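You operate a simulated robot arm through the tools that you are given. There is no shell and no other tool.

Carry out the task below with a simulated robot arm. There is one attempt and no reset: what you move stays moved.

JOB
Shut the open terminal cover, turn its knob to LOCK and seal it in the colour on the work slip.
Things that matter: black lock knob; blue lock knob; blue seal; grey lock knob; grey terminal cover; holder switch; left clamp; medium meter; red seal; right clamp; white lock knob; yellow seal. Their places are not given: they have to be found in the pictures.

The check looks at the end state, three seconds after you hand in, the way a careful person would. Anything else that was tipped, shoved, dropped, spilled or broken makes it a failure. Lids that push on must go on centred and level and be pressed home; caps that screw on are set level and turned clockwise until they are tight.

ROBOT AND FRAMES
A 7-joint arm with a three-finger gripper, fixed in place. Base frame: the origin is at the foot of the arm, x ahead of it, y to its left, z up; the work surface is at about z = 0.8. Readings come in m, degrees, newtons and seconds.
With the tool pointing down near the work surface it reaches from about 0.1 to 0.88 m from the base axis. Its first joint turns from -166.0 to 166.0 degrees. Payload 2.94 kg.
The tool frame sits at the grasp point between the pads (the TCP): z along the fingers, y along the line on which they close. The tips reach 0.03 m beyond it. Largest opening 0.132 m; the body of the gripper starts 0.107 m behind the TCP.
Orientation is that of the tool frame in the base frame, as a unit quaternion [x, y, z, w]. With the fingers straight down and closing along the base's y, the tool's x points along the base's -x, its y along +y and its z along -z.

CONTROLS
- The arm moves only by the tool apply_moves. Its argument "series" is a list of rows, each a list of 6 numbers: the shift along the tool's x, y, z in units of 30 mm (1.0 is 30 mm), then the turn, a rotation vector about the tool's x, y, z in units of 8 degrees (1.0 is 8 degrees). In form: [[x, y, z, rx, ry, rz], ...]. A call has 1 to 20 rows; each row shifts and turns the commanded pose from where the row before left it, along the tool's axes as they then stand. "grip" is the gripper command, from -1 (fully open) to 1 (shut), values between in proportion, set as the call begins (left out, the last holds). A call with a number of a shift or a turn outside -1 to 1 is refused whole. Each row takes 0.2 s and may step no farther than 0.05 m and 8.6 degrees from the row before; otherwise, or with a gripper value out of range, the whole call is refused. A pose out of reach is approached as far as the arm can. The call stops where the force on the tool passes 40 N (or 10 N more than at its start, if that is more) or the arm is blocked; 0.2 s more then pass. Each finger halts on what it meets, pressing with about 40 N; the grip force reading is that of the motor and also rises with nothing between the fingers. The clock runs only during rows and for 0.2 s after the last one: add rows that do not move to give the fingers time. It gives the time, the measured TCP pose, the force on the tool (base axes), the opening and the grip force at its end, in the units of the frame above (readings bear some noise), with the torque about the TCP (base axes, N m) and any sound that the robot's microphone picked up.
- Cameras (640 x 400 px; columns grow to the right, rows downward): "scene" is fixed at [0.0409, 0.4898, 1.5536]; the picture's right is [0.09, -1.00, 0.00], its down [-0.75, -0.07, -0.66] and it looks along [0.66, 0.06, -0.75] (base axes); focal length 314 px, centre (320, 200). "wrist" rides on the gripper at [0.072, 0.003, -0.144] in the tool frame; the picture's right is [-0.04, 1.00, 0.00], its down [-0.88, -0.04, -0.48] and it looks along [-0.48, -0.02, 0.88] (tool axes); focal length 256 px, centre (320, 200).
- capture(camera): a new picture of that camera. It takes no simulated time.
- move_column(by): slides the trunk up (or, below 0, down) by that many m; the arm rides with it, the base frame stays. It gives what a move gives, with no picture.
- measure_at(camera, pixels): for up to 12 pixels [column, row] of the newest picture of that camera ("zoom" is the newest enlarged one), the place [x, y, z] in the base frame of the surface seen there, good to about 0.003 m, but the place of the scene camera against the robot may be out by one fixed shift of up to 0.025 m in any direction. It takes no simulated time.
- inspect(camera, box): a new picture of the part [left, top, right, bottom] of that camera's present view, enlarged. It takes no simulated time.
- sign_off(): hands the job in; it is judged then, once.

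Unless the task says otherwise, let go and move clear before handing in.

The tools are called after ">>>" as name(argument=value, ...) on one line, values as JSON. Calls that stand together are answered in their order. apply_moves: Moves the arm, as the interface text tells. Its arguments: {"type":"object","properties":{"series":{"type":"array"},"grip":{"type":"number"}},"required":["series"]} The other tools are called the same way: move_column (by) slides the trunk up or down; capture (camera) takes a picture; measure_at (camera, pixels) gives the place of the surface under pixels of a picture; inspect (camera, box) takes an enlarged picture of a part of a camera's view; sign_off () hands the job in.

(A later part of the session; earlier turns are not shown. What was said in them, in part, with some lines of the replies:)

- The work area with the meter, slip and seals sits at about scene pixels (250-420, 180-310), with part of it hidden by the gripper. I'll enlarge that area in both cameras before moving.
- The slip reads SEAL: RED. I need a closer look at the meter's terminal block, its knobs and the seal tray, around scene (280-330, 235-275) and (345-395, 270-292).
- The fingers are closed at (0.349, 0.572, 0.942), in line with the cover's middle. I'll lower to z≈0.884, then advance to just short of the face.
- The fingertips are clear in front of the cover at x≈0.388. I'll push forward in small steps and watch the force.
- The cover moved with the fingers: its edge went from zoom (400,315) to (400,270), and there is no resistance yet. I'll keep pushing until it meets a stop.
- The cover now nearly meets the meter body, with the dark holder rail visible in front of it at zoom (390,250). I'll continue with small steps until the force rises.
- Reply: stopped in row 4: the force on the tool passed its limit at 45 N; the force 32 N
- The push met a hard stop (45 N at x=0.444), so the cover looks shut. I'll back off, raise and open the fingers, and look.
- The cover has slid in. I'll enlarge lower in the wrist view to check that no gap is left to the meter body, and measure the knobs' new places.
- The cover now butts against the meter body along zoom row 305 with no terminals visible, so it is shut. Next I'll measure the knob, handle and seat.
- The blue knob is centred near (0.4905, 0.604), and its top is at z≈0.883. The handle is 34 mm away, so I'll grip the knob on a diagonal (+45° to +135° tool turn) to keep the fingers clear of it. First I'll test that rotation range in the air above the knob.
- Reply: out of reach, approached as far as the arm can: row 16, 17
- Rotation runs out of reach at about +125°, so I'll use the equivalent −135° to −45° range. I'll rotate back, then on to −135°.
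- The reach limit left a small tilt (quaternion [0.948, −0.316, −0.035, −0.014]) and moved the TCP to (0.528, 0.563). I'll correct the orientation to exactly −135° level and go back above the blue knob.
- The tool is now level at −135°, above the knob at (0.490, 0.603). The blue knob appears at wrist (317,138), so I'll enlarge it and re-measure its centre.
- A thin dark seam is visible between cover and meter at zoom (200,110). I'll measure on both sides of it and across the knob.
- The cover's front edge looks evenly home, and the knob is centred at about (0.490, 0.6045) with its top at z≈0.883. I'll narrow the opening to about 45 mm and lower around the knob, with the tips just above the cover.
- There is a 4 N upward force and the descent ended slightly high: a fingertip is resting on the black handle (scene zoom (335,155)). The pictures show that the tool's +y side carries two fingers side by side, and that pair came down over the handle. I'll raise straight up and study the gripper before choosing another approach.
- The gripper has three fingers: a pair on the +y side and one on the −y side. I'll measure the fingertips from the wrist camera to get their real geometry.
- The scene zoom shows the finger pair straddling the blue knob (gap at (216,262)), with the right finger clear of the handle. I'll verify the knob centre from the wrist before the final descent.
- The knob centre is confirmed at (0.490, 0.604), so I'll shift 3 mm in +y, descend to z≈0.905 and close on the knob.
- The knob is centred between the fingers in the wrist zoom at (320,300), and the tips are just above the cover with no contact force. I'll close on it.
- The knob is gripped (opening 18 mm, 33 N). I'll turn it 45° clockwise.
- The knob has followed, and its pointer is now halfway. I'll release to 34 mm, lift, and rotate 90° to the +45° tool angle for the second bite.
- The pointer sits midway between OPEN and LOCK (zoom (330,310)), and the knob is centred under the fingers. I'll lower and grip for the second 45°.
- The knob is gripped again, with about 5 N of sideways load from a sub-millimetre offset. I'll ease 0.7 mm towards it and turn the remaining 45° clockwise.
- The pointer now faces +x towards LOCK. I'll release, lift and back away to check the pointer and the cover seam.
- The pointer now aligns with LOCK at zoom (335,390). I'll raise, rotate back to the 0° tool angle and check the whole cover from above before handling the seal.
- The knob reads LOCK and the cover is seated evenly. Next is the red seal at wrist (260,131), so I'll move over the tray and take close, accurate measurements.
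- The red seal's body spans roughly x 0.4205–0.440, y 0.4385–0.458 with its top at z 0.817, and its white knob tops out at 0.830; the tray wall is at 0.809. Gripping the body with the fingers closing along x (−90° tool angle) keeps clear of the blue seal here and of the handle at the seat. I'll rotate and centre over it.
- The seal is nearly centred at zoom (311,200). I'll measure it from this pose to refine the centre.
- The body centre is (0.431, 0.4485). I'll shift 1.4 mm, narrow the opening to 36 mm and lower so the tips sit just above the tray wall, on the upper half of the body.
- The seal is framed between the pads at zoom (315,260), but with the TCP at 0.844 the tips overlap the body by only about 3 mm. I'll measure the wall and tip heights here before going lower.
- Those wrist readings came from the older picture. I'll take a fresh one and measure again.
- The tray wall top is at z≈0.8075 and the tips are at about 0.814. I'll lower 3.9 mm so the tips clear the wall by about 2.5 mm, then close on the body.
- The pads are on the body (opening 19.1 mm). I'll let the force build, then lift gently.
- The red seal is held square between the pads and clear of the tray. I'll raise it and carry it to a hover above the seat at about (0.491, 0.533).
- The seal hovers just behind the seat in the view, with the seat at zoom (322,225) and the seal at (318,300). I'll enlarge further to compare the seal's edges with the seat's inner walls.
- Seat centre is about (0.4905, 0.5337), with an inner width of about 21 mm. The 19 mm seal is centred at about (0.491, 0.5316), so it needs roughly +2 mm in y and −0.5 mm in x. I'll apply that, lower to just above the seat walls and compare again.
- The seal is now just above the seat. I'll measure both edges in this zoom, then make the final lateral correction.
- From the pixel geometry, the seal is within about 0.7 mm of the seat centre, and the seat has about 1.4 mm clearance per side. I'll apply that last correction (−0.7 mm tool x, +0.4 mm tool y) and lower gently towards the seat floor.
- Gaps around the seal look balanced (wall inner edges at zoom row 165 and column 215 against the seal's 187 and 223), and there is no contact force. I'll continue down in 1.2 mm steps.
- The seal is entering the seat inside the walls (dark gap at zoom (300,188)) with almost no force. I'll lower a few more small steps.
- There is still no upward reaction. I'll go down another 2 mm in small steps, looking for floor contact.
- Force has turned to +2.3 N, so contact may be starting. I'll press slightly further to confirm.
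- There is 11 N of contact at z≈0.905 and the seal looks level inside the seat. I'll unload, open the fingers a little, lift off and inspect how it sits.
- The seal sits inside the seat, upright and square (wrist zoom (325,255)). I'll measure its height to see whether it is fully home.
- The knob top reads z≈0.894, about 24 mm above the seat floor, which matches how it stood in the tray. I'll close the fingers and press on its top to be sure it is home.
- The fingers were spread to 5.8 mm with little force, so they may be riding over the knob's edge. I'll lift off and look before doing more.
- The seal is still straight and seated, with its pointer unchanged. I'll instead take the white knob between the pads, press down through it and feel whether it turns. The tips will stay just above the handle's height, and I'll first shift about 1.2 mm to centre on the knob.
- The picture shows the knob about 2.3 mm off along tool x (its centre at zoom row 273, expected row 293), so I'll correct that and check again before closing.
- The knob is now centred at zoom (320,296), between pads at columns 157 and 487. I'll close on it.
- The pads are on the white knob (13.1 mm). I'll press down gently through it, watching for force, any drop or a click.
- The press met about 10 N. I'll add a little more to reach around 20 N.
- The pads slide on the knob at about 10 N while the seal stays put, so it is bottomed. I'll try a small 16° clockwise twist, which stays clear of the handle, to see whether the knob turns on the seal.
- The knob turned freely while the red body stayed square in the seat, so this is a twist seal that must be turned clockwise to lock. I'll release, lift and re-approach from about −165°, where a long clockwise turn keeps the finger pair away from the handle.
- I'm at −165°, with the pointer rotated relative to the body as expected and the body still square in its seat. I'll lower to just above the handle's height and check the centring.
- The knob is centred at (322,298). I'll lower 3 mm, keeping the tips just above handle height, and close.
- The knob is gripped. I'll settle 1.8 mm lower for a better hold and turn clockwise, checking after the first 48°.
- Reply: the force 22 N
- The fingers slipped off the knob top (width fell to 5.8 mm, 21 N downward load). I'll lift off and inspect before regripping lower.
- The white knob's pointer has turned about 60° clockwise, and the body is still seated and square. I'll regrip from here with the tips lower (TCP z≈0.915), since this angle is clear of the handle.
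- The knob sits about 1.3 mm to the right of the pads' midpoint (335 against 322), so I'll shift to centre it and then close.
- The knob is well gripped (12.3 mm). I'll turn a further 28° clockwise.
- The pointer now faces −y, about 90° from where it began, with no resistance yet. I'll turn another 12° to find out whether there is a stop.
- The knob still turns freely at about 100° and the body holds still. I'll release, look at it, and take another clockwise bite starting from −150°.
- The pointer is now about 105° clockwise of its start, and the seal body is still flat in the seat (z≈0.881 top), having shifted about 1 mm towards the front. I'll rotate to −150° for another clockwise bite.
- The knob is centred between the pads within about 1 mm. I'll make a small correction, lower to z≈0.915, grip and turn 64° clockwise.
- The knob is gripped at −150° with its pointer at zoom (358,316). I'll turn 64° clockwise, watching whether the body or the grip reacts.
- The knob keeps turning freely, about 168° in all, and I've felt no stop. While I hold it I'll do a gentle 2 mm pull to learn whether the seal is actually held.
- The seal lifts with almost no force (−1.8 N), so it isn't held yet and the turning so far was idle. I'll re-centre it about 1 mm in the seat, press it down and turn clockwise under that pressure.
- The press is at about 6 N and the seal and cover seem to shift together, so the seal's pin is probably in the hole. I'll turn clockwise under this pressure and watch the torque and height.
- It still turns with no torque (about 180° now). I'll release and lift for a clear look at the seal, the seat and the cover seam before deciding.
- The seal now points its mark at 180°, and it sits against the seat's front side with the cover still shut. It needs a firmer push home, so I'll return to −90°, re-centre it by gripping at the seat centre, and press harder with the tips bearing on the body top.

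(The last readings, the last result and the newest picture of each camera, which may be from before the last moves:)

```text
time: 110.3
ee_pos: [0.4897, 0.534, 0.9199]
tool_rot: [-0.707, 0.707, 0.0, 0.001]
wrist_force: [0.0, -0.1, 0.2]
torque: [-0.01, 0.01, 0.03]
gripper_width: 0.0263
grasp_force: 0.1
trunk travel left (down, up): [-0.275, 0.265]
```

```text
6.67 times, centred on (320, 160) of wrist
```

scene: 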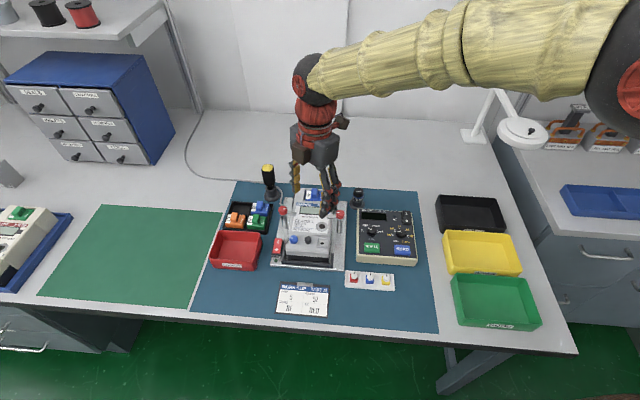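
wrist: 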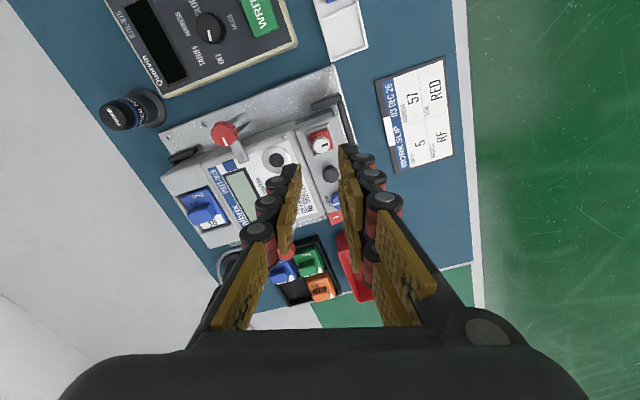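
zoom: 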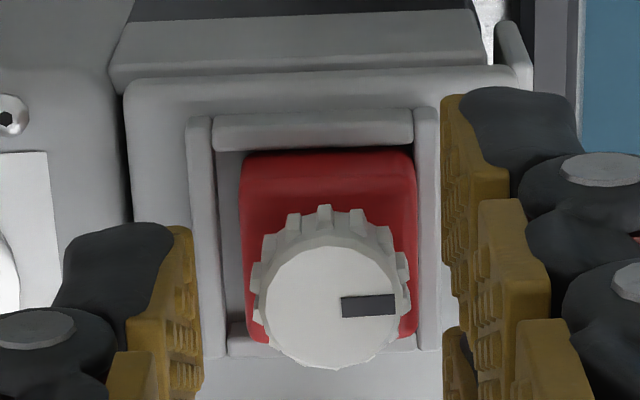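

The body sits against the right-hand wall (gaps of 25 px and 2 px). I'll shift 0.7 mm so closing the pads re-centres it, and lower so the tips sit just above the body top.

>>> apply_moves(series=[[0, -0.025, 0.1, 0, 0, 0], [0, 0, 0.11, 0, 0, 0], [0, 0, 0, 0, 0, 0]])

>>> apply_moves(series=[[0, 0, 0, 0, 0, 0], [0, 0, 0, 0, 0, 0], [0, 0, 0, 0, 0, 0], [0, 0, 0, 0, 0, 0]], grip=1)

>>> inspect(camera="wrist", box=[288, 130, 352, 190])

```text
time: 111.1
ee_pos: [0.4902, 0.5343, 0.9112]
tool_rot: [0.707, -0.707, 0.0, 0.0]
wrist_force: [-0.2, -0.5, 0.3]
torque: [0.01, -0.01, -0.02]
gripper_width: 0.0264
grasp_force: 0.0
trunk travel left (down, up): [-0.275, 0.265]
```

```text
time: 112.1
ee_pos: [0.4909, 0.5339, 0.9127]
tool_rot: [-0.707, 0.707, -0.001, -0.001]
wrist_force: [0.3, 0.2, -0.1]
torque: [0.0, -0.01, -0.05]
gripper_width: 0.0126
grasp_force: 13.7
trunk travel left (down, up): [-0.275, 0.265]
```

```text
6.67 times, centred on (320, 160) of wrist
```

zoom: 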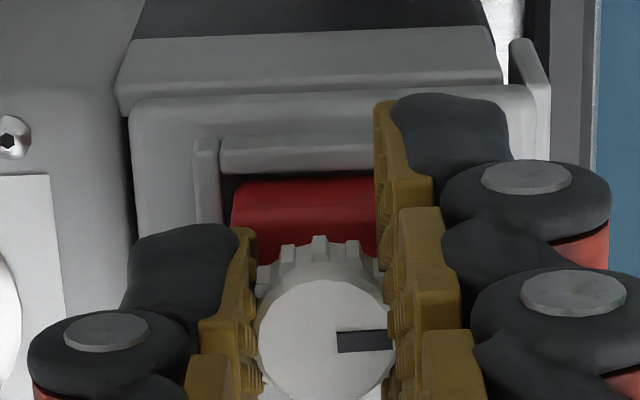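

The seal is re-centred (left gap now about 10 px). I'll press down in small steps towards 25–30 N.

>>> apply_moves(series=[[0, 0, 0.04, 0, 0, 0], [0, 0, 0.04, 0, 0, 0], [0, 0, 0.04, 0, 0, 0], [0, 0, 0, 0, 0, 0]])

>>> apply_moves(series=[[0, 0, 0.04, 0, 0, 0], [0, 0, 0.04, 0, 0, 0], [0, 0, 0, 0, 0, 0]])

>>> inspect(camera="wrist", box=[288, 130, 352, 190])

```text
time: 113.1
ee_pos: [0.4903, 0.5353, 0.9114]
tool_rot: [0.707, -0.707, -0.001, -0.003]
wrist_force: [1.2, -1.3, 18.4]
torque: [-0.05, 0.0, 0.02]
gripper_width: 0.0124
grasp_force: 14.0
trunk travel left (down, up): [-0.275, 0.265]
```

```text
time: 113.9
ee_pos: [0.4914, 0.5348, 0.9086]
tool_rot: [-0.707, 0.707, 0.001, 0.003]
wrist_force: [-0.6, -0.2, 34.2]
torque: [-0.02, 0.1, -0.02]
gripper_width: 0.0124
grasp_force: 13.9
trunk travel left (down, up): [-0.275, 0.265]
```

```text
6.67 times, centred on (320, 160) of wrist
```

zoom: 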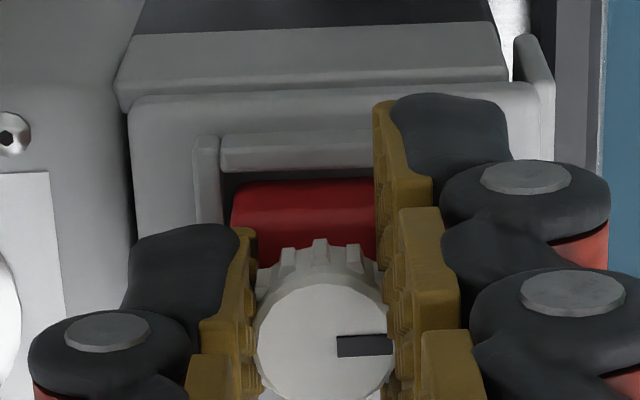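

It is solidly bottomed at 34 N with no further travel. I'll ease to about half that and twist another 16° clockwise under load.

>>> apply_moves(series=[[0, 0, -0.06, 0, 0, 0], [0, 0, 0, 0, 0, 0.5], [0, 0, 0, 0, 0, 0.5], [0, 0, 0, 0, 0, 0.5], [0, 0, 0, 0, 0, 0.5], [0, 0, 0, 0, 0, 0]])

>>> inspect(camera="wrist", box=[288, 130, 352, 190])

```text
time: 115.3
ee_pos: [0.4908, 0.5342, 0.9108]
tool_rot: [-0.602, 0.798, 0.0, 0.002]
wrist_force: [0.2, 3.4, 30.6]
torque: [0.16, 0.06, 0.4]
gripper_width: 0.0125
grasp_force: 13.8
trunk travel left (down, up): [-0.275, 0.265]
```

```text
6.67 times, centred on (320, 160) of wrist
```

zoom: 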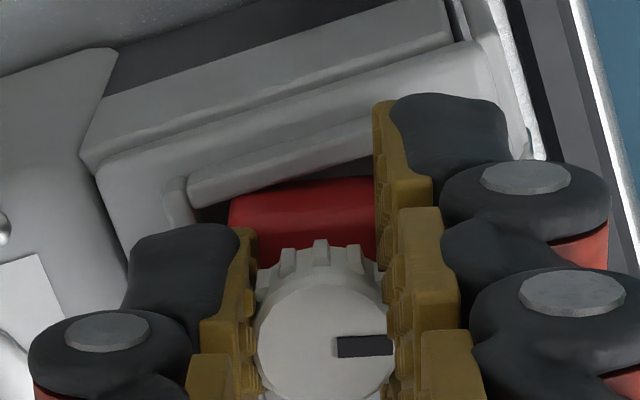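

Now the body itself twisted with the tips (its edge is no longer parallel to the seat) and torque rose to 0.4 N·m, because the fingertips were bearing on the body top. I'll turn back 16° and unload to square it again.

>>> apply_moves(series=[[0, 0, 0, 0, 0, -0.5], [0, 0, 0, 0, 0, -0.5], [0, 0, 0, 0, 0, -0.5], [0, 0, 0, 0, 0, -0.5], [0, 0, -0.05, 0, 0, 0], [0, 0, -0.05, 0, 0, 0], [0, 0, 0, 0, 0, 0]])

>>> inspect(camera="wrist", box=[288, 130, 352, 190])

```text
time: 116.9
ee_pos: [0.4908, 0.5324, 0.9098]
tool_rot: [-0.706, 0.708, -0.001, -0.001]
wrist_force: [-0.3, 5.0, 11.6]
torque: [0.2, 0.02, -0.03]
gripper_width: 0.0126
grasp_force: 13.8
trunk travel left (down, up): [-0.275, 0.265]
```

```text
6.67 times, centred on (320, 160) of wrist
```

zoom: 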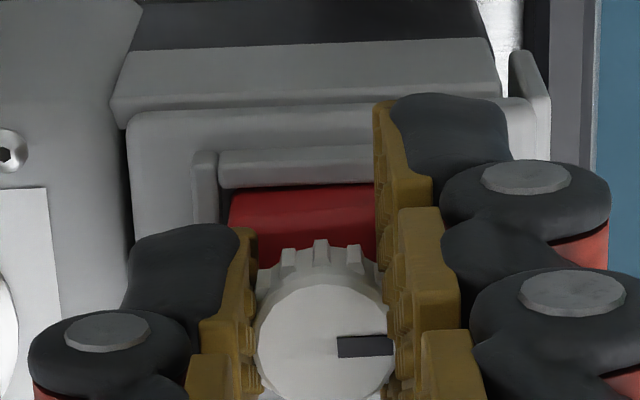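

The body is square again. I'll unload fully, release and lift for a clear view.

>>> apply_moves(series=[[0, 0, -0.05, 0, 0, 0], [0, 0, -0.03, 0, 0, 0], [0, 0, 0, 0, 0, 0]])

>>> apply_moves(series=[[0, 0, 0, 0, 0, 0], [0, 0, 0, 0, 0, 0], [0, 0, -0.3, 0, 0, 0], [0, 0, -0.6, 0, 0, 0], [0, 0, -0.9, 0, 0, 0], [0, 0, 0, 0, 0, 0]], grip=0.6)

>>> inspect(camera="wrist", box=[288, 110, 352, 170])

>>> inspect(camera="scene", box=[304, 230, 344, 255])

```text
time: 117.7
ee_pos: [0.4919, 0.533, 0.912]
tool_rot: [-0.707, 0.708, -0.001, -0.001]
wrist_force: [-0.6, 0.6, -1.9]
torque: [0.0, 0.02, -0.05]
gripper_width: 0.0125
grasp_force: 14.3
trunk travel left (down, up): [-0.275, 0.265]
```

```text
time: 119.1
ee_pos: [0.4916, 0.536, 0.967]
tool_rot: [-0.707, 0.707, 0.0, 0.0]
wrist_force: [-0.6, -0.7, 1.2]
torque: [0.03, -0.01, 0.01]
gripper_width: 0.0262
grasp_force: 0.1
trunk travel left (down, up): [-0.275, 0.265]
```

```text
6.67 times, centred on (320, 140) of wrist
```

zoom: 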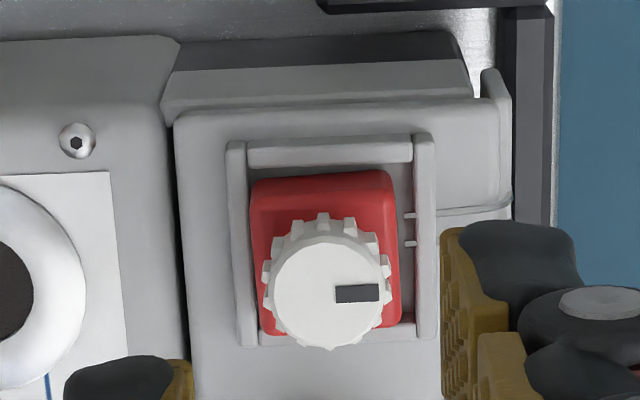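

```text
16.00 times, centred on (324, 242) of scene
```

zoom: 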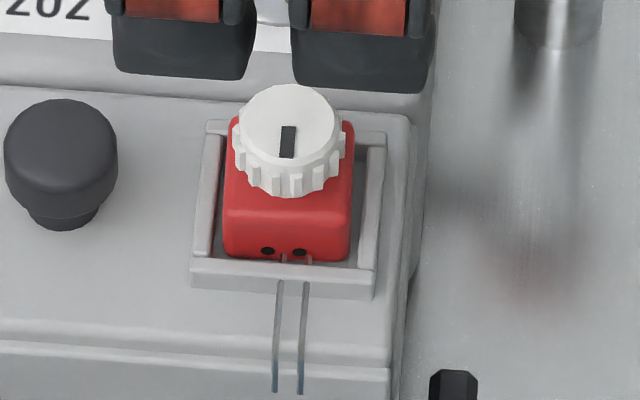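

Two steel wires now run from the seal's holes over the seat's front wall (scene zoom (275–305, 260–390)). They weren't there before, so the press and twist have engaged the seal. I'll move the arm clear and check everything.

>>> apply_moves(series=[[0, 0, -0.9, 0, 0, 0], [0, 0, -0.9, 0, 0, 0], [0, 0, 0, 0, 0, 0.9375], [0, 0, 0, 0, 0, 0.9375], [0, 0, 0, 0, 0, 0.9375], [0, 0, 0, 0, 0, 0.9375], [0, 0, 0, 0, 0, 0.9375], [0, 0, 0, 0, 0, 0.9375], [0, 0, 0, 0, 0, 0.9375], [0, 0, 0, 0, 0, 0.9375], [0, 0, 0, 0, 0, 0.9375], [0, 0, 0, 0, 0, 0.9375], [0, 0, 0, 0, 0, 0.9375], [0, 0, 0, 0, 0, 0.9375], [0.9, 0, 0, 0, 0, 0], [0.9, 0, 0, 0, 0, 0], [0.9, 0, 0, 0, 0, 0], [0, 0, 0, 0, 0, 0]])

>>> capture(camera="wrist")

>>> capture(camera="scene")

>>> inspect(camera="wrist", box=[270, 130, 398, 210])

>>> inspect(camera="scene", box=[270, 220, 350, 270])

```text
time: 122.9
ee_pos: [0.4093, 0.5349, 1.0207]
tool_rot: [0.0, 1.0, 0.0, -0.001]
wrist_force: [0.1, 0.5, 0.1]
torque: [0.0, -0.04, 0.01]
gripper_width: 0.0267
grasp_force: 0.1
trunk travel left (down, up): [-0.275, 0.265]
```

```text
taken
```

wrist: 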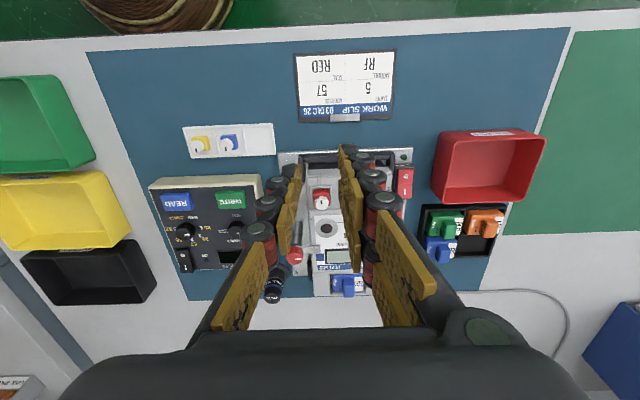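

```text
taken
```

scene: 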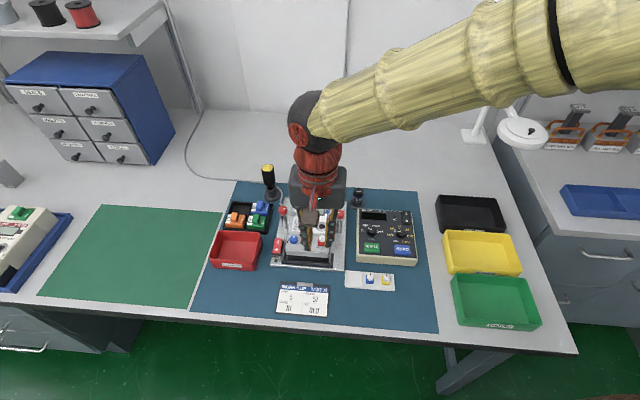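

```text
5.00 times, centred on (334, 170) of wrist
```

zoom: 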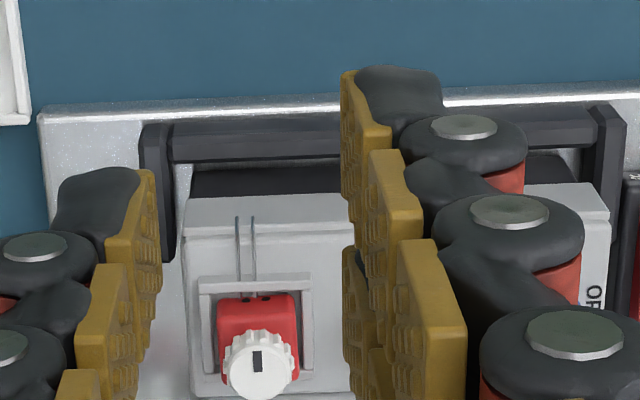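

```text
8.00 times, centred on (310, 245) of scene
```

zoom: 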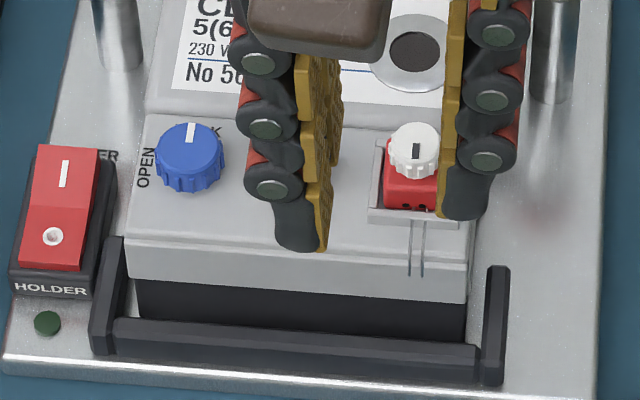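

The seal with its wires is in place, and the knob reads LOCK. The fingers block part of the view, so I'll back away further and look closely at the seal, wires and seam.

>>> apply_moves(series=[[0.9, 0, -0.5, 0, 0, 0], [0.9, 0, -0.5, 0, 0, 0], [0, 0, 0, 0, 0, 0]])

>>> inspect(camera="wrist", box=[290, 190, 390, 260])

>>> inspect(camera="scene", box=[304, 228, 344, 262])

>>> inspect(camera="wrist", box=[300, 195, 340, 235])

```text
time: 123.7
ee_pos: [0.3557, 0.5337, 1.052]
tool_rot: [0.0, 1.0, 0.0, 0.001]
wrist_force: [-0.8, -0.5, -0.4]
torque: [-0.01, -0.01, -0.04]
gripper_width: 0.0263
grasp_force: 0.0
trunk travel left (down, up): [-0.275, 0.265]
```

```text
5.71 times, centred on (340, 225) of wrist
```

zoom: 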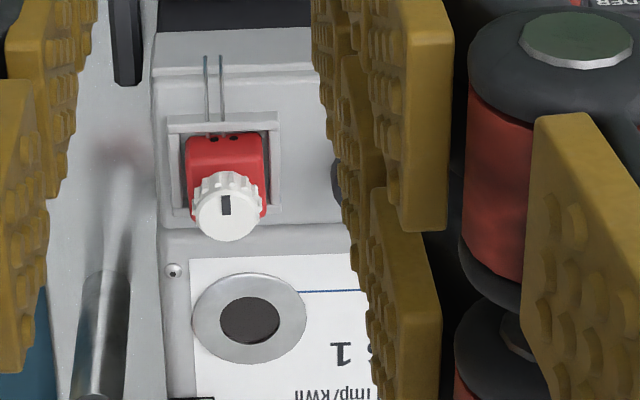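

```text
11.76 times, centred on (324, 245) of scene
```

zoom: 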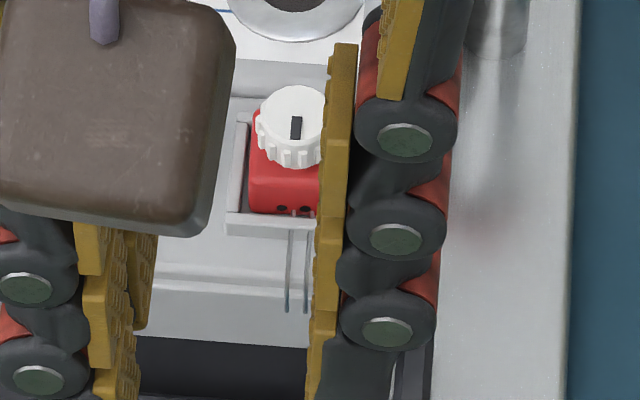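

```text
10.00 times, centred on (320, 215) of wrist
```

zoom: 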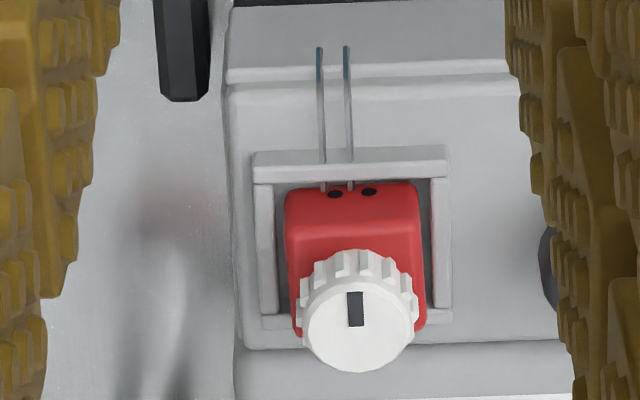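

The wires run from the seal's holes over the wall, and nothing else looks disturbed. To be sure the seal is actually tight, I'll take the knob once more, with the tips kept off the body, and feel whether it now resists.

>>> apply_moves(series=[[-0.9, 0, 0, 0, 0, -0.9375], [-0.9, 0, 0, 0, 0, -0.9375], [0, 0, 0, 0, 0, -0.9375], [0, 0, 0, 0, 0, -0.9375], [0, 0, 0, 0, 0, -0.9375], [0, 0, 0, 0, 0, -0.9375], [0, 0, 0, 0, 0, -0.9375], [0, 0, 0, 0, 0, -0.9375], [0, 0, 0, 0, 0, -0.9375], [0, 0, 0, 0, 0, -0.9375], [0, 0, 0, 0, 0, -0.9375], [0, 0, 0, 0, 0, -0.9375], [0, 0, 0, 0, 0, 0], [0, 0, 0, 0, 0, 0]])

```text
time: 126.7
ee_pos: [0.4102, 0.5379, 1.0517]
tool_rot: [0.707, -0.707, 0.001, 0.0]
wrist_force: [0.4, 0.2, 0.0]
torque: [-0.03, 0.03, 0.03]
gripper_width: 0.0264
grasp_force: 0.2
trunk travel left (down, up): [-0.275, 0.265]
```

I'm at −90°, back from the meter. I'll move over the seal and down to just above it, then check centring.

>>> apply_moves(series=[[0.03, -0.9, 0, 0, 0, 0], [0.03, -0.9, 0, 0, 0, 0], [0, -0.877, 0, 0, 0, 0], [0, 0, 0.9, 0, 0, 0], [0, 0, 0.9, 0, 0, 0], [0, 0, 0.9, 0, 0, 0], [0, 0, 0.9, 0, 0, 0], [0, 0, 0.4, 0, 0, 0], [0, 0, 0, 0, 0, 0]])

>>> inspect(camera="wrist", box=[288, 130, 352, 190])

```text
time: 128.7
ee_pos: [0.49, 0.5371, 0.9303]
tool_rot: [0.708, -0.707, 0.0, 0.0]
wrist_force: [0.5, 1.0, -0.2]
torque: [-0.02, -0.01, -0.01]
gripper_width: 0.0265
grasp_force: 0.0
trunk travel left (down, up): [-0.275, 0.265]
```

```text
6.67 times, centred on (320, 160) of wrist
```

zoom: 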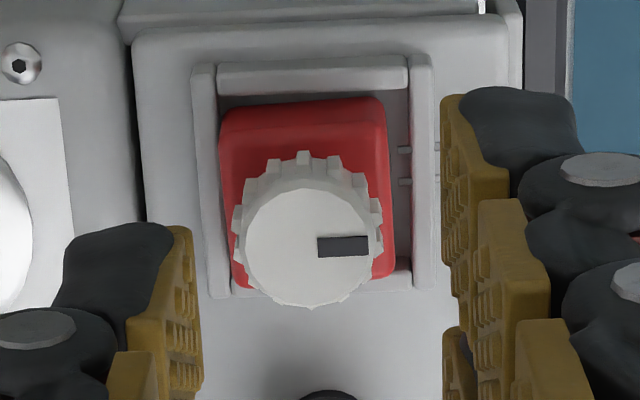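

The body is seated but about 1 mm to the left, turned a degree or two. I'll centre on the seat (−1 mm tool y, +1.5 mm tool x), lower with the tips just off the body, and grip the knob.

>>> apply_moves(series=[[0.05, -0.033, 0, 0, 0, 0], [0, 0, 0.25, 0, 0, 0], [0, 0, 0.2, 0, 0, 0], [0, 0, 0, 0, 0, 0]])

>>> apply_moves(series=[[0, 0, 0, 0, 0, 0], [0, 0, 0, 0, 0, 0], [0, 0, 0, 0, 0, 0], [0, 0, 0, 0, 0, 0]], grip=1)

>>> inspect(camera="wrist", box=[288, 130, 352, 190])

```text
time: 129.7
ee_pos: [0.4902, 0.5345, 0.9172]
tool_rot: [0.707, -0.707, 0.0, -0.001]
wrist_force: [-0.6, 0.4, -0.3]
torque: [-0.02, -0.01, 0.0]
gripper_width: 0.0264
grasp_force: 0.1
trunk travel left (down, up): [-0.275, 0.265]
```

```text
time: 130.7
ee_pos: [0.4908, 0.535, 0.918]
tool_rot: [0.708, -0.707, 0.0, 0.0]
wrist_force: [0.6, -0.3, -0.1]
torque: [0.01, 0.02, -0.01]
gripper_width: 0.0128
grasp_force: 13.4
trunk travel left (down, up): [-0.275, 0.265]
```

```text
6.67 times, centred on (320, 160) of wrist
```

zoom: 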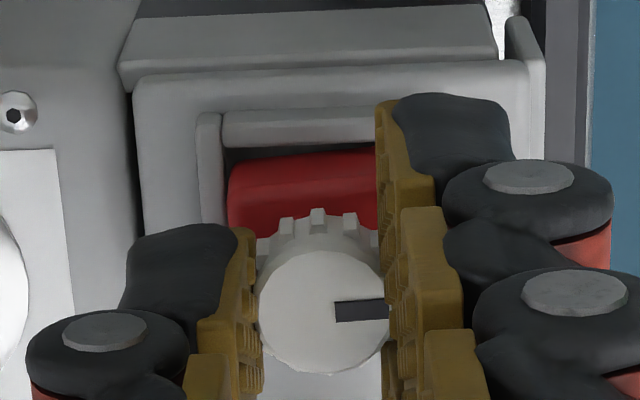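

The knob is gripped with the tips clear of the body. I'll try a small 12° clockwise turn and compare the body against the seat.

>>> apply_moves(series=[[0, 0, 0, 0, 0, 0.5], [0, 0, 0, 0, 0, 0.5], [0, 0, 0, 0, 0, 0.5], [0, 0, 0, 0, 0, 0]])

>>> inspect(camera="wrist", box=[288, 130, 352, 190])

>>> inspect(camera="scene", box=[304, 230, 344, 255])

```text
time: 131.7
ee_pos: [0.4914, 0.5346, 0.9177]
tool_rot: [-0.629, 0.777, 0.0, 0.0]
wrist_force: [0.2, -0.3, -0.3]
torque: [-0.02, 0.04, -0.02]
gripper_width: 0.0128
grasp_force: 13.8
trunk travel left (down, up): [-0.275, 0.265]
```

```text
6.67 times, centred on (320, 160) of wrist
```

zoom: 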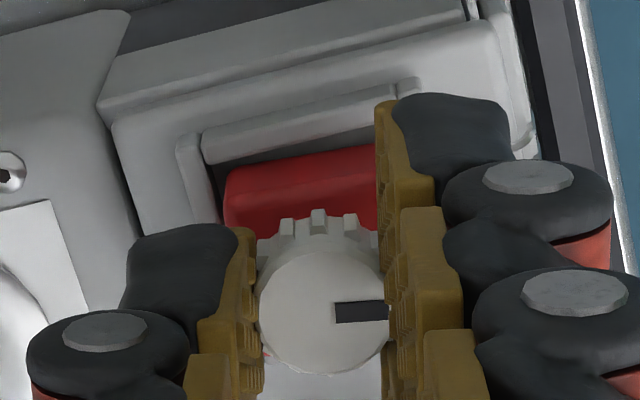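

```text
16.00 times, centred on (324, 242) of scene
```

zoom: 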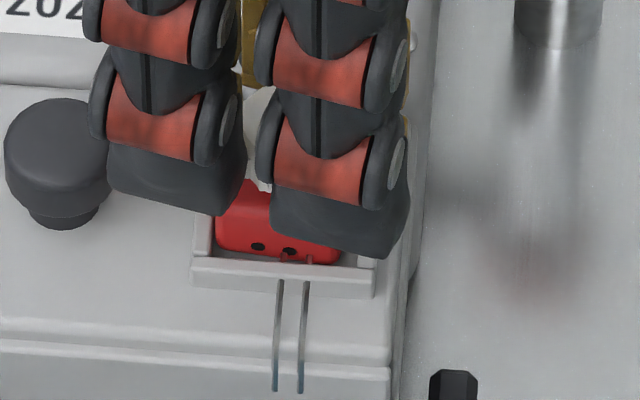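

The knob still turns with little torque and the wires are unchanged, so I'll add clockwise turns now that the seal has been pressed home, watching the wires. I'll release, lift and go back to −150° for a longer bite.

>>> apply_moves(series=[[0, 0, 0, 0, 0, 0], [0, 0, 0, 0, 0, 0], [0, 0, -0.4, 0, 0, 0], [0, 0, -0.6, 0, 0, 0], [0, 0, 0, 0, 0, -1], [0, 0, 0, 0, 0, -1], [0, 0, 0, 0, 0, -1], [0, 0, 0, 0, 0, -1], [0, 0, 0, 0, 0, -1], [0, 0, 0, 0, 0, -1], [0, 0, 0, 0, 0, -1], [0, 0, 0, 0, 0, -1], [0, 0, 0, 0, 0, -1], [0, 0, 0.6, 0, 0, 0], [0, 0, 0.2, 0, 0, 0], [0, 0, 0, 0, 0, 0]], grip=0.66)

>>> inspect(camera="wrist", box=[288, 130, 352, 190])

```text
time: 135.1
ee_pos: [0.4923, 0.5351, 0.9235]
tool_rot: [0.966, -0.259, 0.0, -0.001]
wrist_force: [-0.4, -0.2, 1.1]
torque: [0.02, 0.03, -0.01]
gripper_width: 0.022
grasp_force: 0.0
trunk travel left (down, up): [-0.275, 0.265]
```

```text
6.67 times, centred on (320, 160) of wrist
```

zoom: 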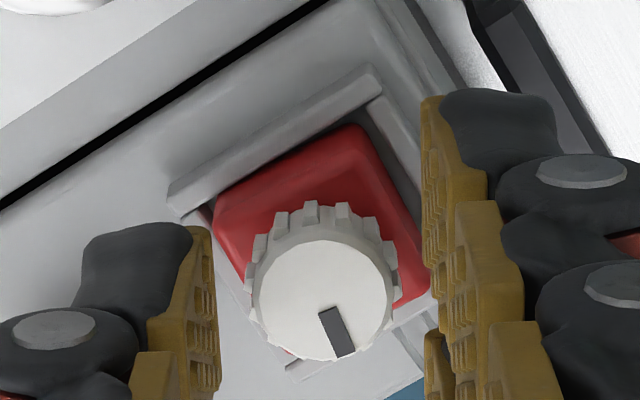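

The knob is centred at (325,300). I'll lower 6 mm, grip and turn 72° clockwise.

>>> apply_moves(series=[[0, 0.02, 0.1, 0, 0, 0], [0, 0, 0.1, 0, 0, 0], [0, 0, 0, 0, 0, 0]])

>>> apply_moves(series=[[0, 0, 0, 0, 0, 0], [0, 0, 0, 0, 0, 0], [0, 0, 0, 0, 0, 0], [0, 0, 0, 0, 0, 0], [0, 0, 0, 0, 0, 0.6], [0, 0, 0, 0, 0, 0.6], [0, 0, 0, 0, 0, 0.6], [0, 0, 0, 0, 0, 0.6], [0, 0, 0, 0, 0, 0.6], [0, 0, 0, 0, 0, 0.6], [0, 0, 0, 0, 0, 0.6]], grip=1)

>>> inspect(camera="wrist", box=[288, 130, 352, 190])

>>> apply_moves(series=[[0, 0, 0, 0, 0, 0.6], [0, 0, 0, 0, 0, 0.6], [0, 0, 0, 0, 0, 0.6], [0, 0, 0, 0, 0, 0.6], [0, 0, 0, 0, 0, 0.6], [0, 0, 0, 0, 0, 0.6], [0, 0, 0, 0, 0, 0.6], [0, 0, 0, 0, 0, 0]])

>>> inspect(camera="wrist", box=[288, 130, 352, 190])

>>> inspect(camera="scene", box=[304, 230, 344, 255])

```text
time: 135.9
ee_pos: [0.4908, 0.5339, 0.9178]
tool_rot: [0.966, -0.259, 0.0, 0.0]
wrist_force: [-0.4, -0.2, 0.2]
torque: [-0.02, 0.01, 0.02]
gripper_width: 0.0227
grasp_force: 0.0
trunk travel left (down, up): [-0.275, 0.265]
```

```text
time: 138.3
ee_pos: [0.4907, 0.5337, 0.9172]
tool_rot: [0.85, -0.527, 0.0, 0.0]
wrist_force: [-1.8, -2.7, 0.1]
torque: [-0.07, 0.05, 0.1]
gripper_width: 0.0123
grasp_force: 14.2
trunk travel left (down, up): [-0.275, 0.265]
```

```text
6.67 times, centred on (320, 160) of wrist
```

zoom: 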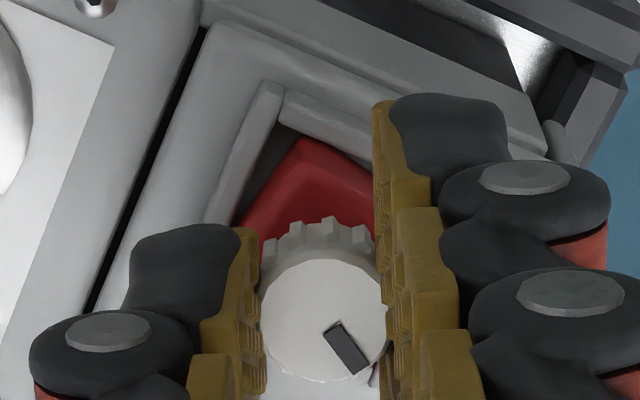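

```text
time: 140.1
ee_pos: [0.49, 0.5352, 0.9187]
tool_rot: [-0.661, 0.75, 0.001, 0.0]
wrist_force: [0.5, -0.2, -0.5]
torque: [0.02, -0.04, 0.08]
gripper_width: 0.0128
grasp_force: 14.3
trunk travel left (down, up): [-0.275, 0.265]
```

```text
6.67 times, centred on (320, 160) of wrist
```

zoom: 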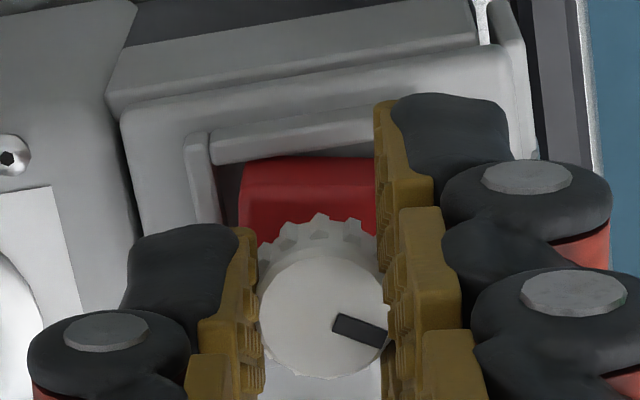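

```text
16.00 times, centred on (324, 242) of scene
```

zoom: 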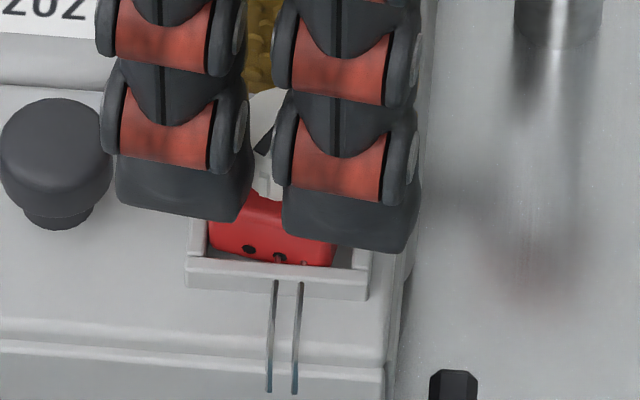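

Now there is real resistance: torque reached 0.1 N·m and the pads slipped round the knob (its mark lags the gripper), while the body was nudged a few degrees against the seat walls. So the knob is tight. I'll release, then square and centre the body by closing the pads on its flat sides at −90°.

>>> apply_moves(series=[[0, 0, 0, 0, 0, 0], [0, 0, 0, 0, 0, 0], [0, 0, -0.4, 0, 0, 0], [0, 0, -0.8, 0, 0, 0], [0, 0, 0, 0, 0, -0.45], [0, 0, 0, 0, 0, -0.45], [0, 0, 0, 0, 0, 0]], grip=0.5)

>>> inspect(camera="wrist", box=[288, 110, 352, 170])

>>> inspect(camera="scene", box=[304, 230, 344, 255])

```text
time: 141.7
ee_pos: [0.4908, 0.5338, 0.9559]
tool_rot: [-0.707, 0.707, 0.001, 0.0]
wrist_force: [0.4, -0.2, 0.2]
torque: [0.04, 0.03, 0.0]
gripper_width: 0.0331
grasp_force: 0.1
trunk travel left (down, up): [-0.275, 0.265]
```

```text
6.67 times, centred on (320, 140) of wrist
```

zoom: 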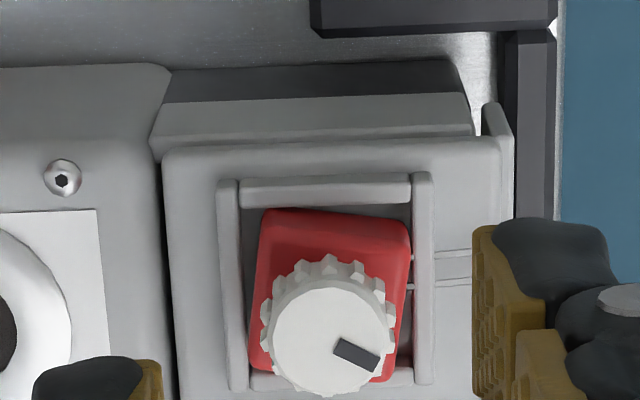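

```text
16.00 times, centred on (324, 242) of scene
```

zoom: 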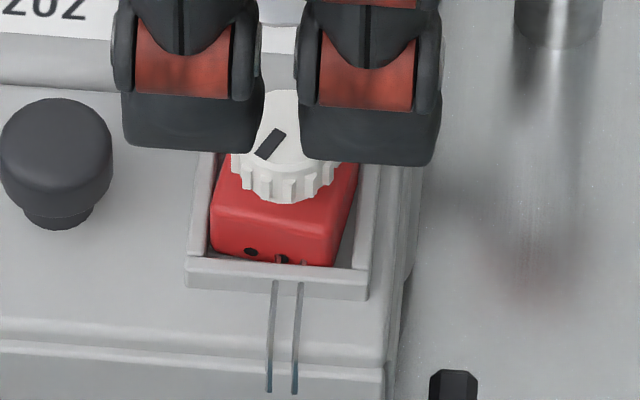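

The body is turned about 8° in its seat. I'll lower the open pads alongside it, with the tips just above the seat walls, and close gently to square it.

>>> apply_moves(series=[[0, 0.02, 0.6, 0, 0, 0], [0, 0, 0.6, 0, 0, 0], [0, 0, 0.25, 0, 0, 0], [0, 0, 0.13, 0, 0, 0], [0, 0, 0, 0, 0, 0]])

>>> inspect(camera="wrist", box=[288, 130, 352, 190])

```text
time: 142.9
ee_pos: [0.4897, 0.5346, 0.9077]
tool_rot: [0.707, -0.707, -0.001, 0.0]
wrist_force: [-0.6, 0.1, 0.3]
torque: [-0.01, 0.03, -0.03]
gripper_width: 0.0332
grasp_force: 0.0
trunk travel left (down, up): [-0.275, 0.265]
```

```text
6.67 times, centred on (320, 160) of wrist
```

zoom: 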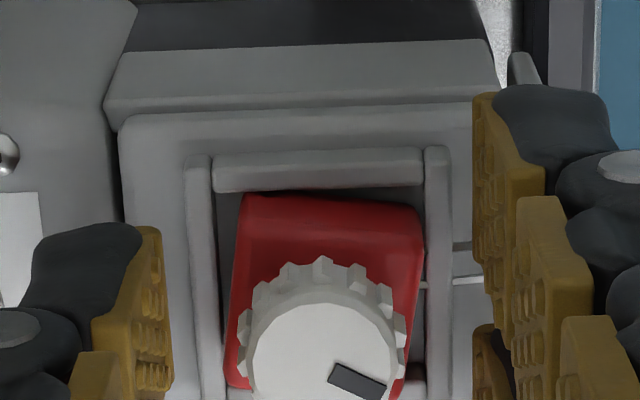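

The pads straddle the seal symmetrically, with seat inner edges at 215 and 424. I'll close to square the body.

>>> apply_moves(series=[[0, 0, 0, 0, 0, 0], [0, 0, 0, 0, 0, 0], [0, 0, 0, 0, 0, 0], [0, 0, 0, 0, 0, 0]], grip=1)

>>> inspect(camera="wrist", box=[288, 130, 352, 190])

```text
time: 143.9
ee_pos: [0.4902, 0.5334, 0.9073]
tool_rot: [-0.707, 0.707, 0.0, 0.0]
wrist_force: [0.0, 0.0, -0.2]
torque: [0.02, -0.01, 0.02]
gripper_width: 0.0192
grasp_force: 14.3
trunk travel left (down, up): [-0.275, 0.265]
```

```text
6.67 times, centred on (320, 160) of wrist
```

zoom: 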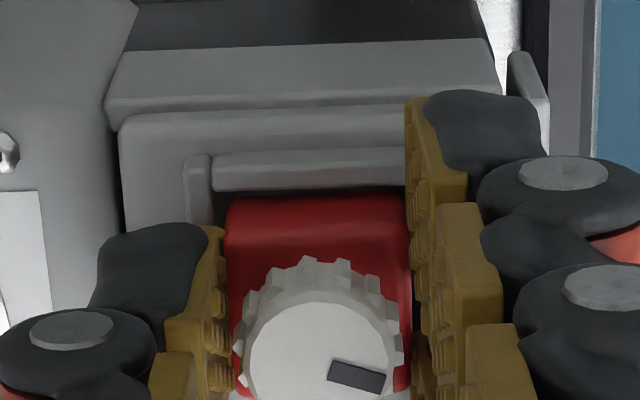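

The body is square and centred again. I'll press lightly while it is held to keep it home, then release and lift away.

>>> apply_moves(series=[[0, 0, 0.04, 0, 0, 0], [0, 0, 0.04, 0, 0, 0], [0, 0, 0.04, 0, 0, 0], [0, 0, 0, 0, 0, 0]])

>>> apply_moves(series=[[0, 0, -0.07, 0, 0, 0], [0, 0, 0, 0, 0, 0]])

>>> apply_moves(series=[[0, 0, 0, 0, 0, 0], [0, 0, 0, 0, 0, 0], [0, 0, -0.3, 0, 0, 0], [0, 0, -0.6, 0, 0, 0], [0, 0, -0.9, 0, 0, 0], [0, 0, 0, 0, 0, 0]], grip=0.5)

>>> inspect(camera="wrist", box=[288, 110, 352, 170])

>>> inspect(camera="scene", box=[304, 230, 344, 255])

```text
time: 144.9
ee_pos: [0.4897, 0.535, 0.9049]
tool_rot: [0.707, -0.707, 0.0, -0.001]
wrist_force: [-0.9, 1.3, 10.1]
torque: [0.04, 0.02, 0.0]
gripper_width: 0.0193
grasp_force: 13.6
trunk travel left (down, up): [-0.275, 0.265]
```

```text
time: 145.5
ee_pos: [0.4896, 0.5332, 0.9054]
tool_rot: [0.707, -0.707, 0.001, 0.001]
wrist_force: [-0.2, 0.1, 2.0]
torque: [0.03, 0.03, -0.02]
gripper_width: 0.0192
grasp_force: 14.0
trunk travel left (down, up): [-0.275, 0.265]
```

```text
time: 146.9
ee_pos: [0.4906, 0.5336, 0.9583]
tool_rot: [-0.707, 0.708, 0.0, 0.0]
wrist_force: [-0.7, -0.1, -0.3]
torque: [0.01, 0.0, -0.01]
gripper_width: 0.0333
grasp_force: 0.2
trunk travel left (down, up): [-0.275, 0.265]
```

```text
6.67 times, centred on (320, 140) of wrist
```

zoom: 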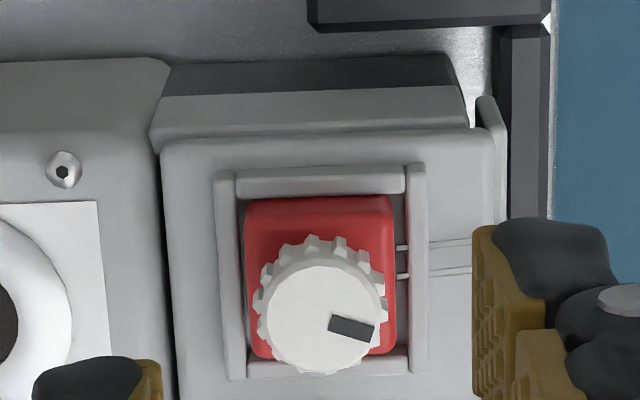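

```text
16.00 times, centred on (324, 242) of scene
```

zoom: 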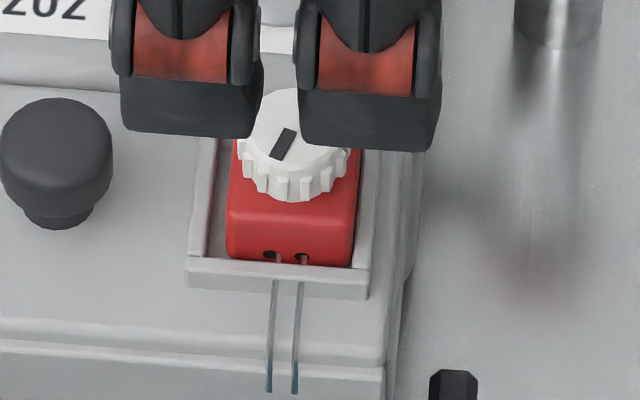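

The seal is now square, with the wires running cleanly into its two holes (scene zoom (272,257) and (303,258)), and its knob is tight. As a last check I'll re-touch the cover's front with closed fingers, away from the wires, to confirm it is still fully home.

>>> apply_moves(series=[[0, 0, -0.9, 0, 0, 0], [0, 0, -0.9, 0, 0, 0], [0, 0, 0, 0, 0, 0.9375], [0, 0, 0, 0, 0, 0.9375], [0, 0, 0, 0, 0, 0.9375], [0, 0, 0, 0, 0, 0.9375], [0, 0, 0, 0, 0, 0.9375], [0, 0, 0, 0, 0, 0.9375], [0, 0, 0, 0, 0, 0.9375], [0, 0, 0, 0, 0, 0.9375], [0, 0, 0, 0, 0, 0.9375], [0, 0, 0, 0, 0, 0.9375], [0, 0, 0, 0, 0, 0.9375], [0, 0, 0, 0, 0, 0.9375], [0.9, 0.25, 0, 0, 0, 0], [0.9, 0.25, 0, 0, 0, 0], [0.9, 0.25, 0, 0, 0, 0], [0.9, 0.25, 0, 0, 0, 0], [0.75, 0.23, 0, 0, 0, 0], [0, 0, 0, 0, 0, 0]])

>>> apply_moves(series=[[0, 0, 0, 0, 0, 0], [0, 0, 0, 0, 0, 0], [0, 0, 0, 0, 0, 0]], grip=1)

>>> inspect(camera="scene", box=[260, 215, 360, 280])

```text
time: 151.1
ee_pos: [0.362, 0.5712, 1.0126]
tool_rot: [0.0, 1.0, 0.0, 0.0]
wrist_force: [0.3, 0.1, 0.7]
torque: [0.0, 0.01, 0.0]
gripper_width: 0.0331
grasp_force: 0.1
trunk travel left (down, up): [-0.275, 0.265]
```

```text
time: 151.9
ee_pos: [0.3628, 0.5731, 1.0117]
tool_rot: [0.0, 1.0, 0.0, 0.0]
wrist_force: [0.1, 0.3, -0.8]
torque: [-0.02, 0.04, 0.0]
gripper_width: 0.0
grasp_force: 18.8
trunk travel left (down, up): [-0.275, 0.265]
```

```text
6.15 times, centred on (310, 248) of scene
```

zoom: 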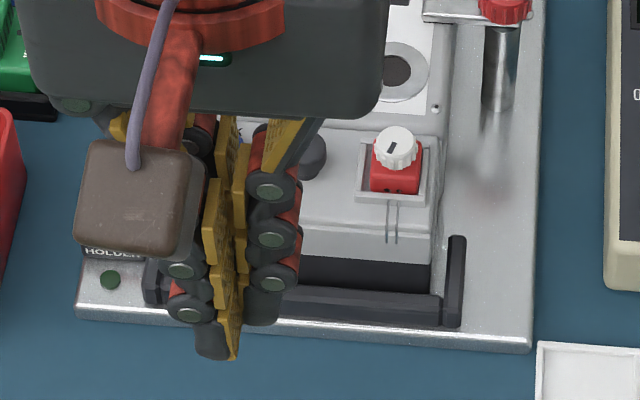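

The seal and wires look right from here. I'll lower the closed fingers in front of the cover and approach it slowly.

>>> apply_moves(series=[[0, 0, 0.9, 0, 0, 0], [0, 0, 0.9, 0, 0, 0], [0, 0, 0.9, 0, 0, 0], [0, 0, 0.9, 0, 0, 0], [0, 0, 0.67, 0, 0, 0], [-0.7, -0.05, 0, 0, 0, 0], [-0.7, 0, 0, 0, 0, 0], [-0.7, 0, 0, 0, 0, 0], [0, 0, 0, 0, 0, 0]])

>>> apply_moves(series=[[-0.15, 0, 0, 0, 0, 0], [-0.15, 0, 0, 0, 0, 0], [-0.1, 0, 0, 0, 0, 0], [-0.1, 0, 0, 0, 0, 0], [0, 0, 0, 0, 0, 0]])

```text
time: 153.9
ee_pos: [0.4225, 0.5703, 0.8845]
tool_rot: [0.0, 1.0, 0.0, 0.0]
wrist_force: [0.0, 0.3, -0.3]
torque: [-0.03, 0.03, 0.05]
gripper_width: 0.0002
grasp_force: 28.6
trunk travel left (down, up): [-0.275, 0.265]
```

```text
time: 155.1
ee_pos: [0.4378, 0.5693, 0.8853]
tool_rot: [0.0, 1.0, 0.0, -0.001]
wrist_force: [0.5, 0.7, -0.1]
torque: [-0.01, 0.04, 0.01]
gripper_width: 0.0
grasp_force: 28.2
trunk travel left (down, up): [-0.275, 0.265]
```

There is no contact yet at x=0.438. I'll continue in 1.2 mm steps towards the earlier stop at 0.444.

>>> apply_moves(series=[[-0.04, 0, 0, 0, 0, 0], [-0.04, 0, 0, 0, 0, 0], [-0.04, 0, 0, 0, 0, 0], [0, 0, 0, 0, 0, 0]])

>>> apply_moves(series=[[-0.04, 0, 0, 0, 0, 0], [-0.04, 0, 0, 0, 0, 0], [0, 0, 0, 0, 0, 0]])

```text
time: 156.1
ee_pos: [0.4413, 0.5701, 0.8854]
tool_rot: [0.0, 1.0, -0.001, 0.0]
wrist_force: [0.1, -1.0, 0.0]
torque: [0.02, 0.03, 0.0]
gripper_width: 0.0001
grasp_force: 28.6
trunk travel left (down, up): [-0.275, 0.265]
```

```text
time: 156.9
ee_pos: [0.4441, 0.5696, 0.8841]
tool_rot: [0.0, 1.0, -0.001, 0.001]
wrist_force: [-0.1, -0.9, 0.5]
torque: [0.01, 0.02, 0.0]
gripper_width: 0.0
grasp_force: 28.7
trunk travel left (down, up): [-0.275, 0.265]
```

Still no force at 0.444, so the cover hasn't come forward. I'll take two more small steps to feel the stop.

>>> apply_moves(series=[[-0.04, 0, 0, 0, 0, 0], [-0.04, 0, 0, 0, 0, 0], [0, 0, 0, 0, 0, 0]])

```text
time: 157.7
ee_pos: [0.4448, 0.5704, 0.8848]
tool_rot: [0.0, 1.0, 0.0, 0.0]
wrist_force: [-10.8, -2.6, 1.7]
torque: [-0.05, 0.19, -0.05]
gripper_width: 0.0001
grasp_force: 28.7
trunk travel left (down, up): [-0.275, 0.265]
```

Contact came at x=0.4448 with 11 N, the same hard stop as before, so the cover is fully home. I'll retreat, raise clear and take final pictures.

>>> apply_moves(series=[[0.2, 0, 0, 0, 0, 0], [0.7, 0, 0, 0, 0, 0], [0.9, 0, 0, 0, 0, 0], [0.7, 0, -0.9, 0, 0, 0], [0.5, 0, -0.9, 0, 0, 0], [0.5, 0, -0.9, 0, 0, 0], [0, 0, -0.9, 0, 0, 0], [0, 0, -0.9, 0, 0, 0], [0, 0, -0.9, 0, 0, 0], [0.9, 0, -0.9, 0, 0, 0], [0.9, 0, -0.9, 0, 0, 0], [0, 0, -0.9, 0, 0, 0], [0, 0, 0, 0, 0, 0]])

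>>> apply_moves(series=[[0, 0.9, 0, 0, 0, 0], [0, 0.9, 0, 0, 0, 0], [0, 0.9, 0, 0, 0, 0], [0, 0.9, 0, 0, 0, 0], [0, 0, 0, 0, 0, 0], [0, 0, 0, 0, 0, 0]], grip=0)

>>> capture(camera="scene")

>>> inspect(camera="scene", box=[265, 215, 345, 275])

>>> inspect(camera="scene", box=[200, 170, 440, 320])

>>> capture(camera="wrist")

```text
time: 160.5
ee_pos: [0.2852, 0.5686, 1.1294]
tool_rot: [0.001, 1.0, -0.001, 0.0]
wrist_force: [-0.7, -0.5, 0.4]
torque: [-0.02, -0.01, 0.01]
gripper_width: 0.0001
grasp_force: 28.3
trunk travel left (down, up): [-0.275, 0.265]
```

```text
time: 161.9
ee_pos: [0.2882, 0.6782, 1.1283]
tool_rot: [0.001, 1.0, -0.001, 0.001]
wrist_force: [-0.4, -0.1, 0.0]
torque: [0.02, 0.01, 0.0]
gripper_width: 0.066
grasp_force: 0.0
trunk travel left (down, up): [-0.275, 0.265]
```

```text
taken
```

scene: 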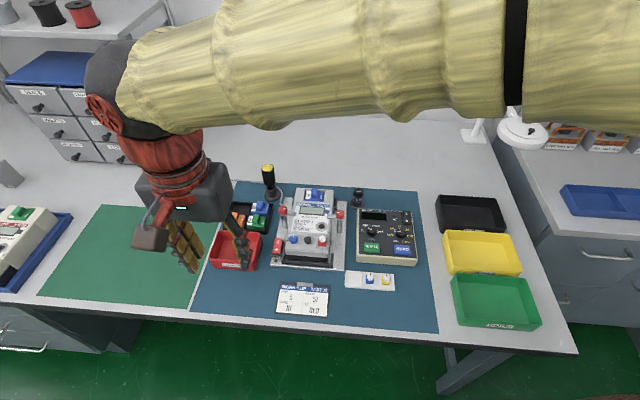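

```text
6.67 times, centred on (305, 245) of scene
```

zoom: 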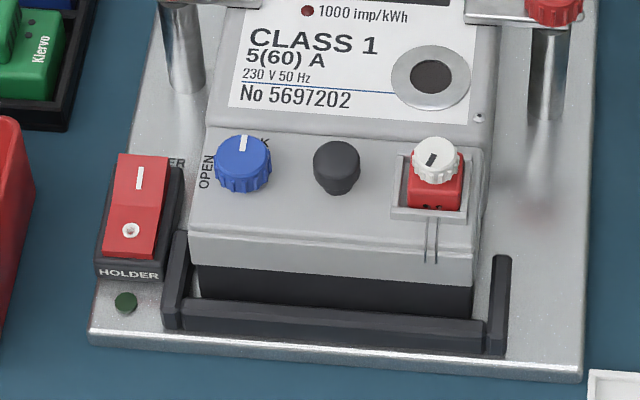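

```text
2.67 times, centred on (320, 245) of scene
```

zoom: 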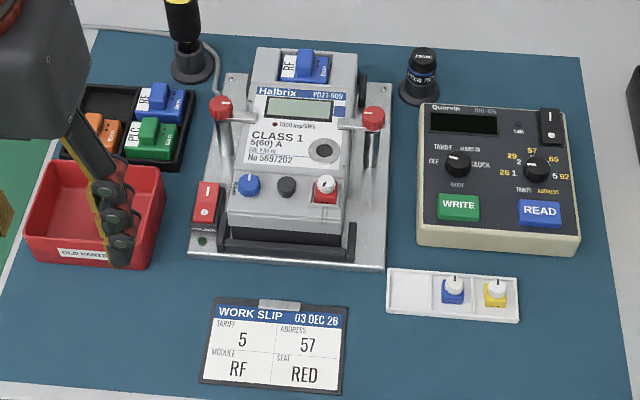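

```text
taken
```

wrist: 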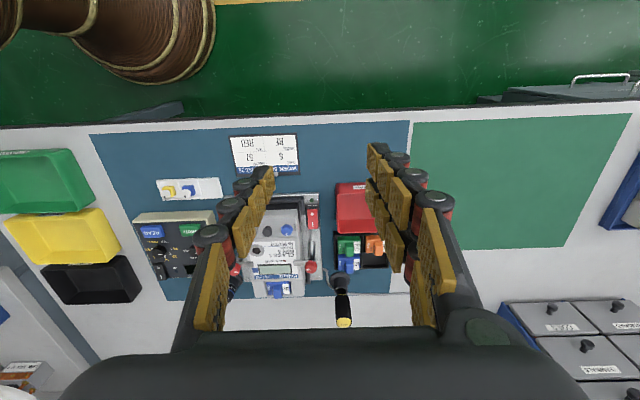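

The final pictures show the cover flush against the meter and the blue knob's mark on LOCK. The red seal is square in its seat with its wires through. The blue and yellow seals, tray, clamps, holder switch and other items are where they were, and the arm is clear, so I'm handing in.

>>> sign_off()

```text
The job is handed in.
```

I shut the terminal cover, turned its blue knob to LOCK and fitted the red seal named on the work slip. I've handed the job in, but no result has come back yet.

- **Cover:** it is flush against the meter. I pushed it again at the end and it met the same hard stop as when I first closed it.
- **Lock knob:** I turned it 90° clockwise, and its mark points at LOCK.
- **Seal:** it is square in its seat and pressed home, and its two wires run into the holes in its body. The seal's white knob turned freely through about 180°. After I pressed the seal down harder, the wires appeared and the knob then resisted. I took that resistance as tight, since nothing signalled that the seal had locked.

While I worked, a fingertip briefly rested on the cover's black handle, and the seal body twisted a few degrees before I squared it again. In the final pictures nothing else looks moved: the blue and yellow seals, clamps, holder switch and other bench items are where they were.
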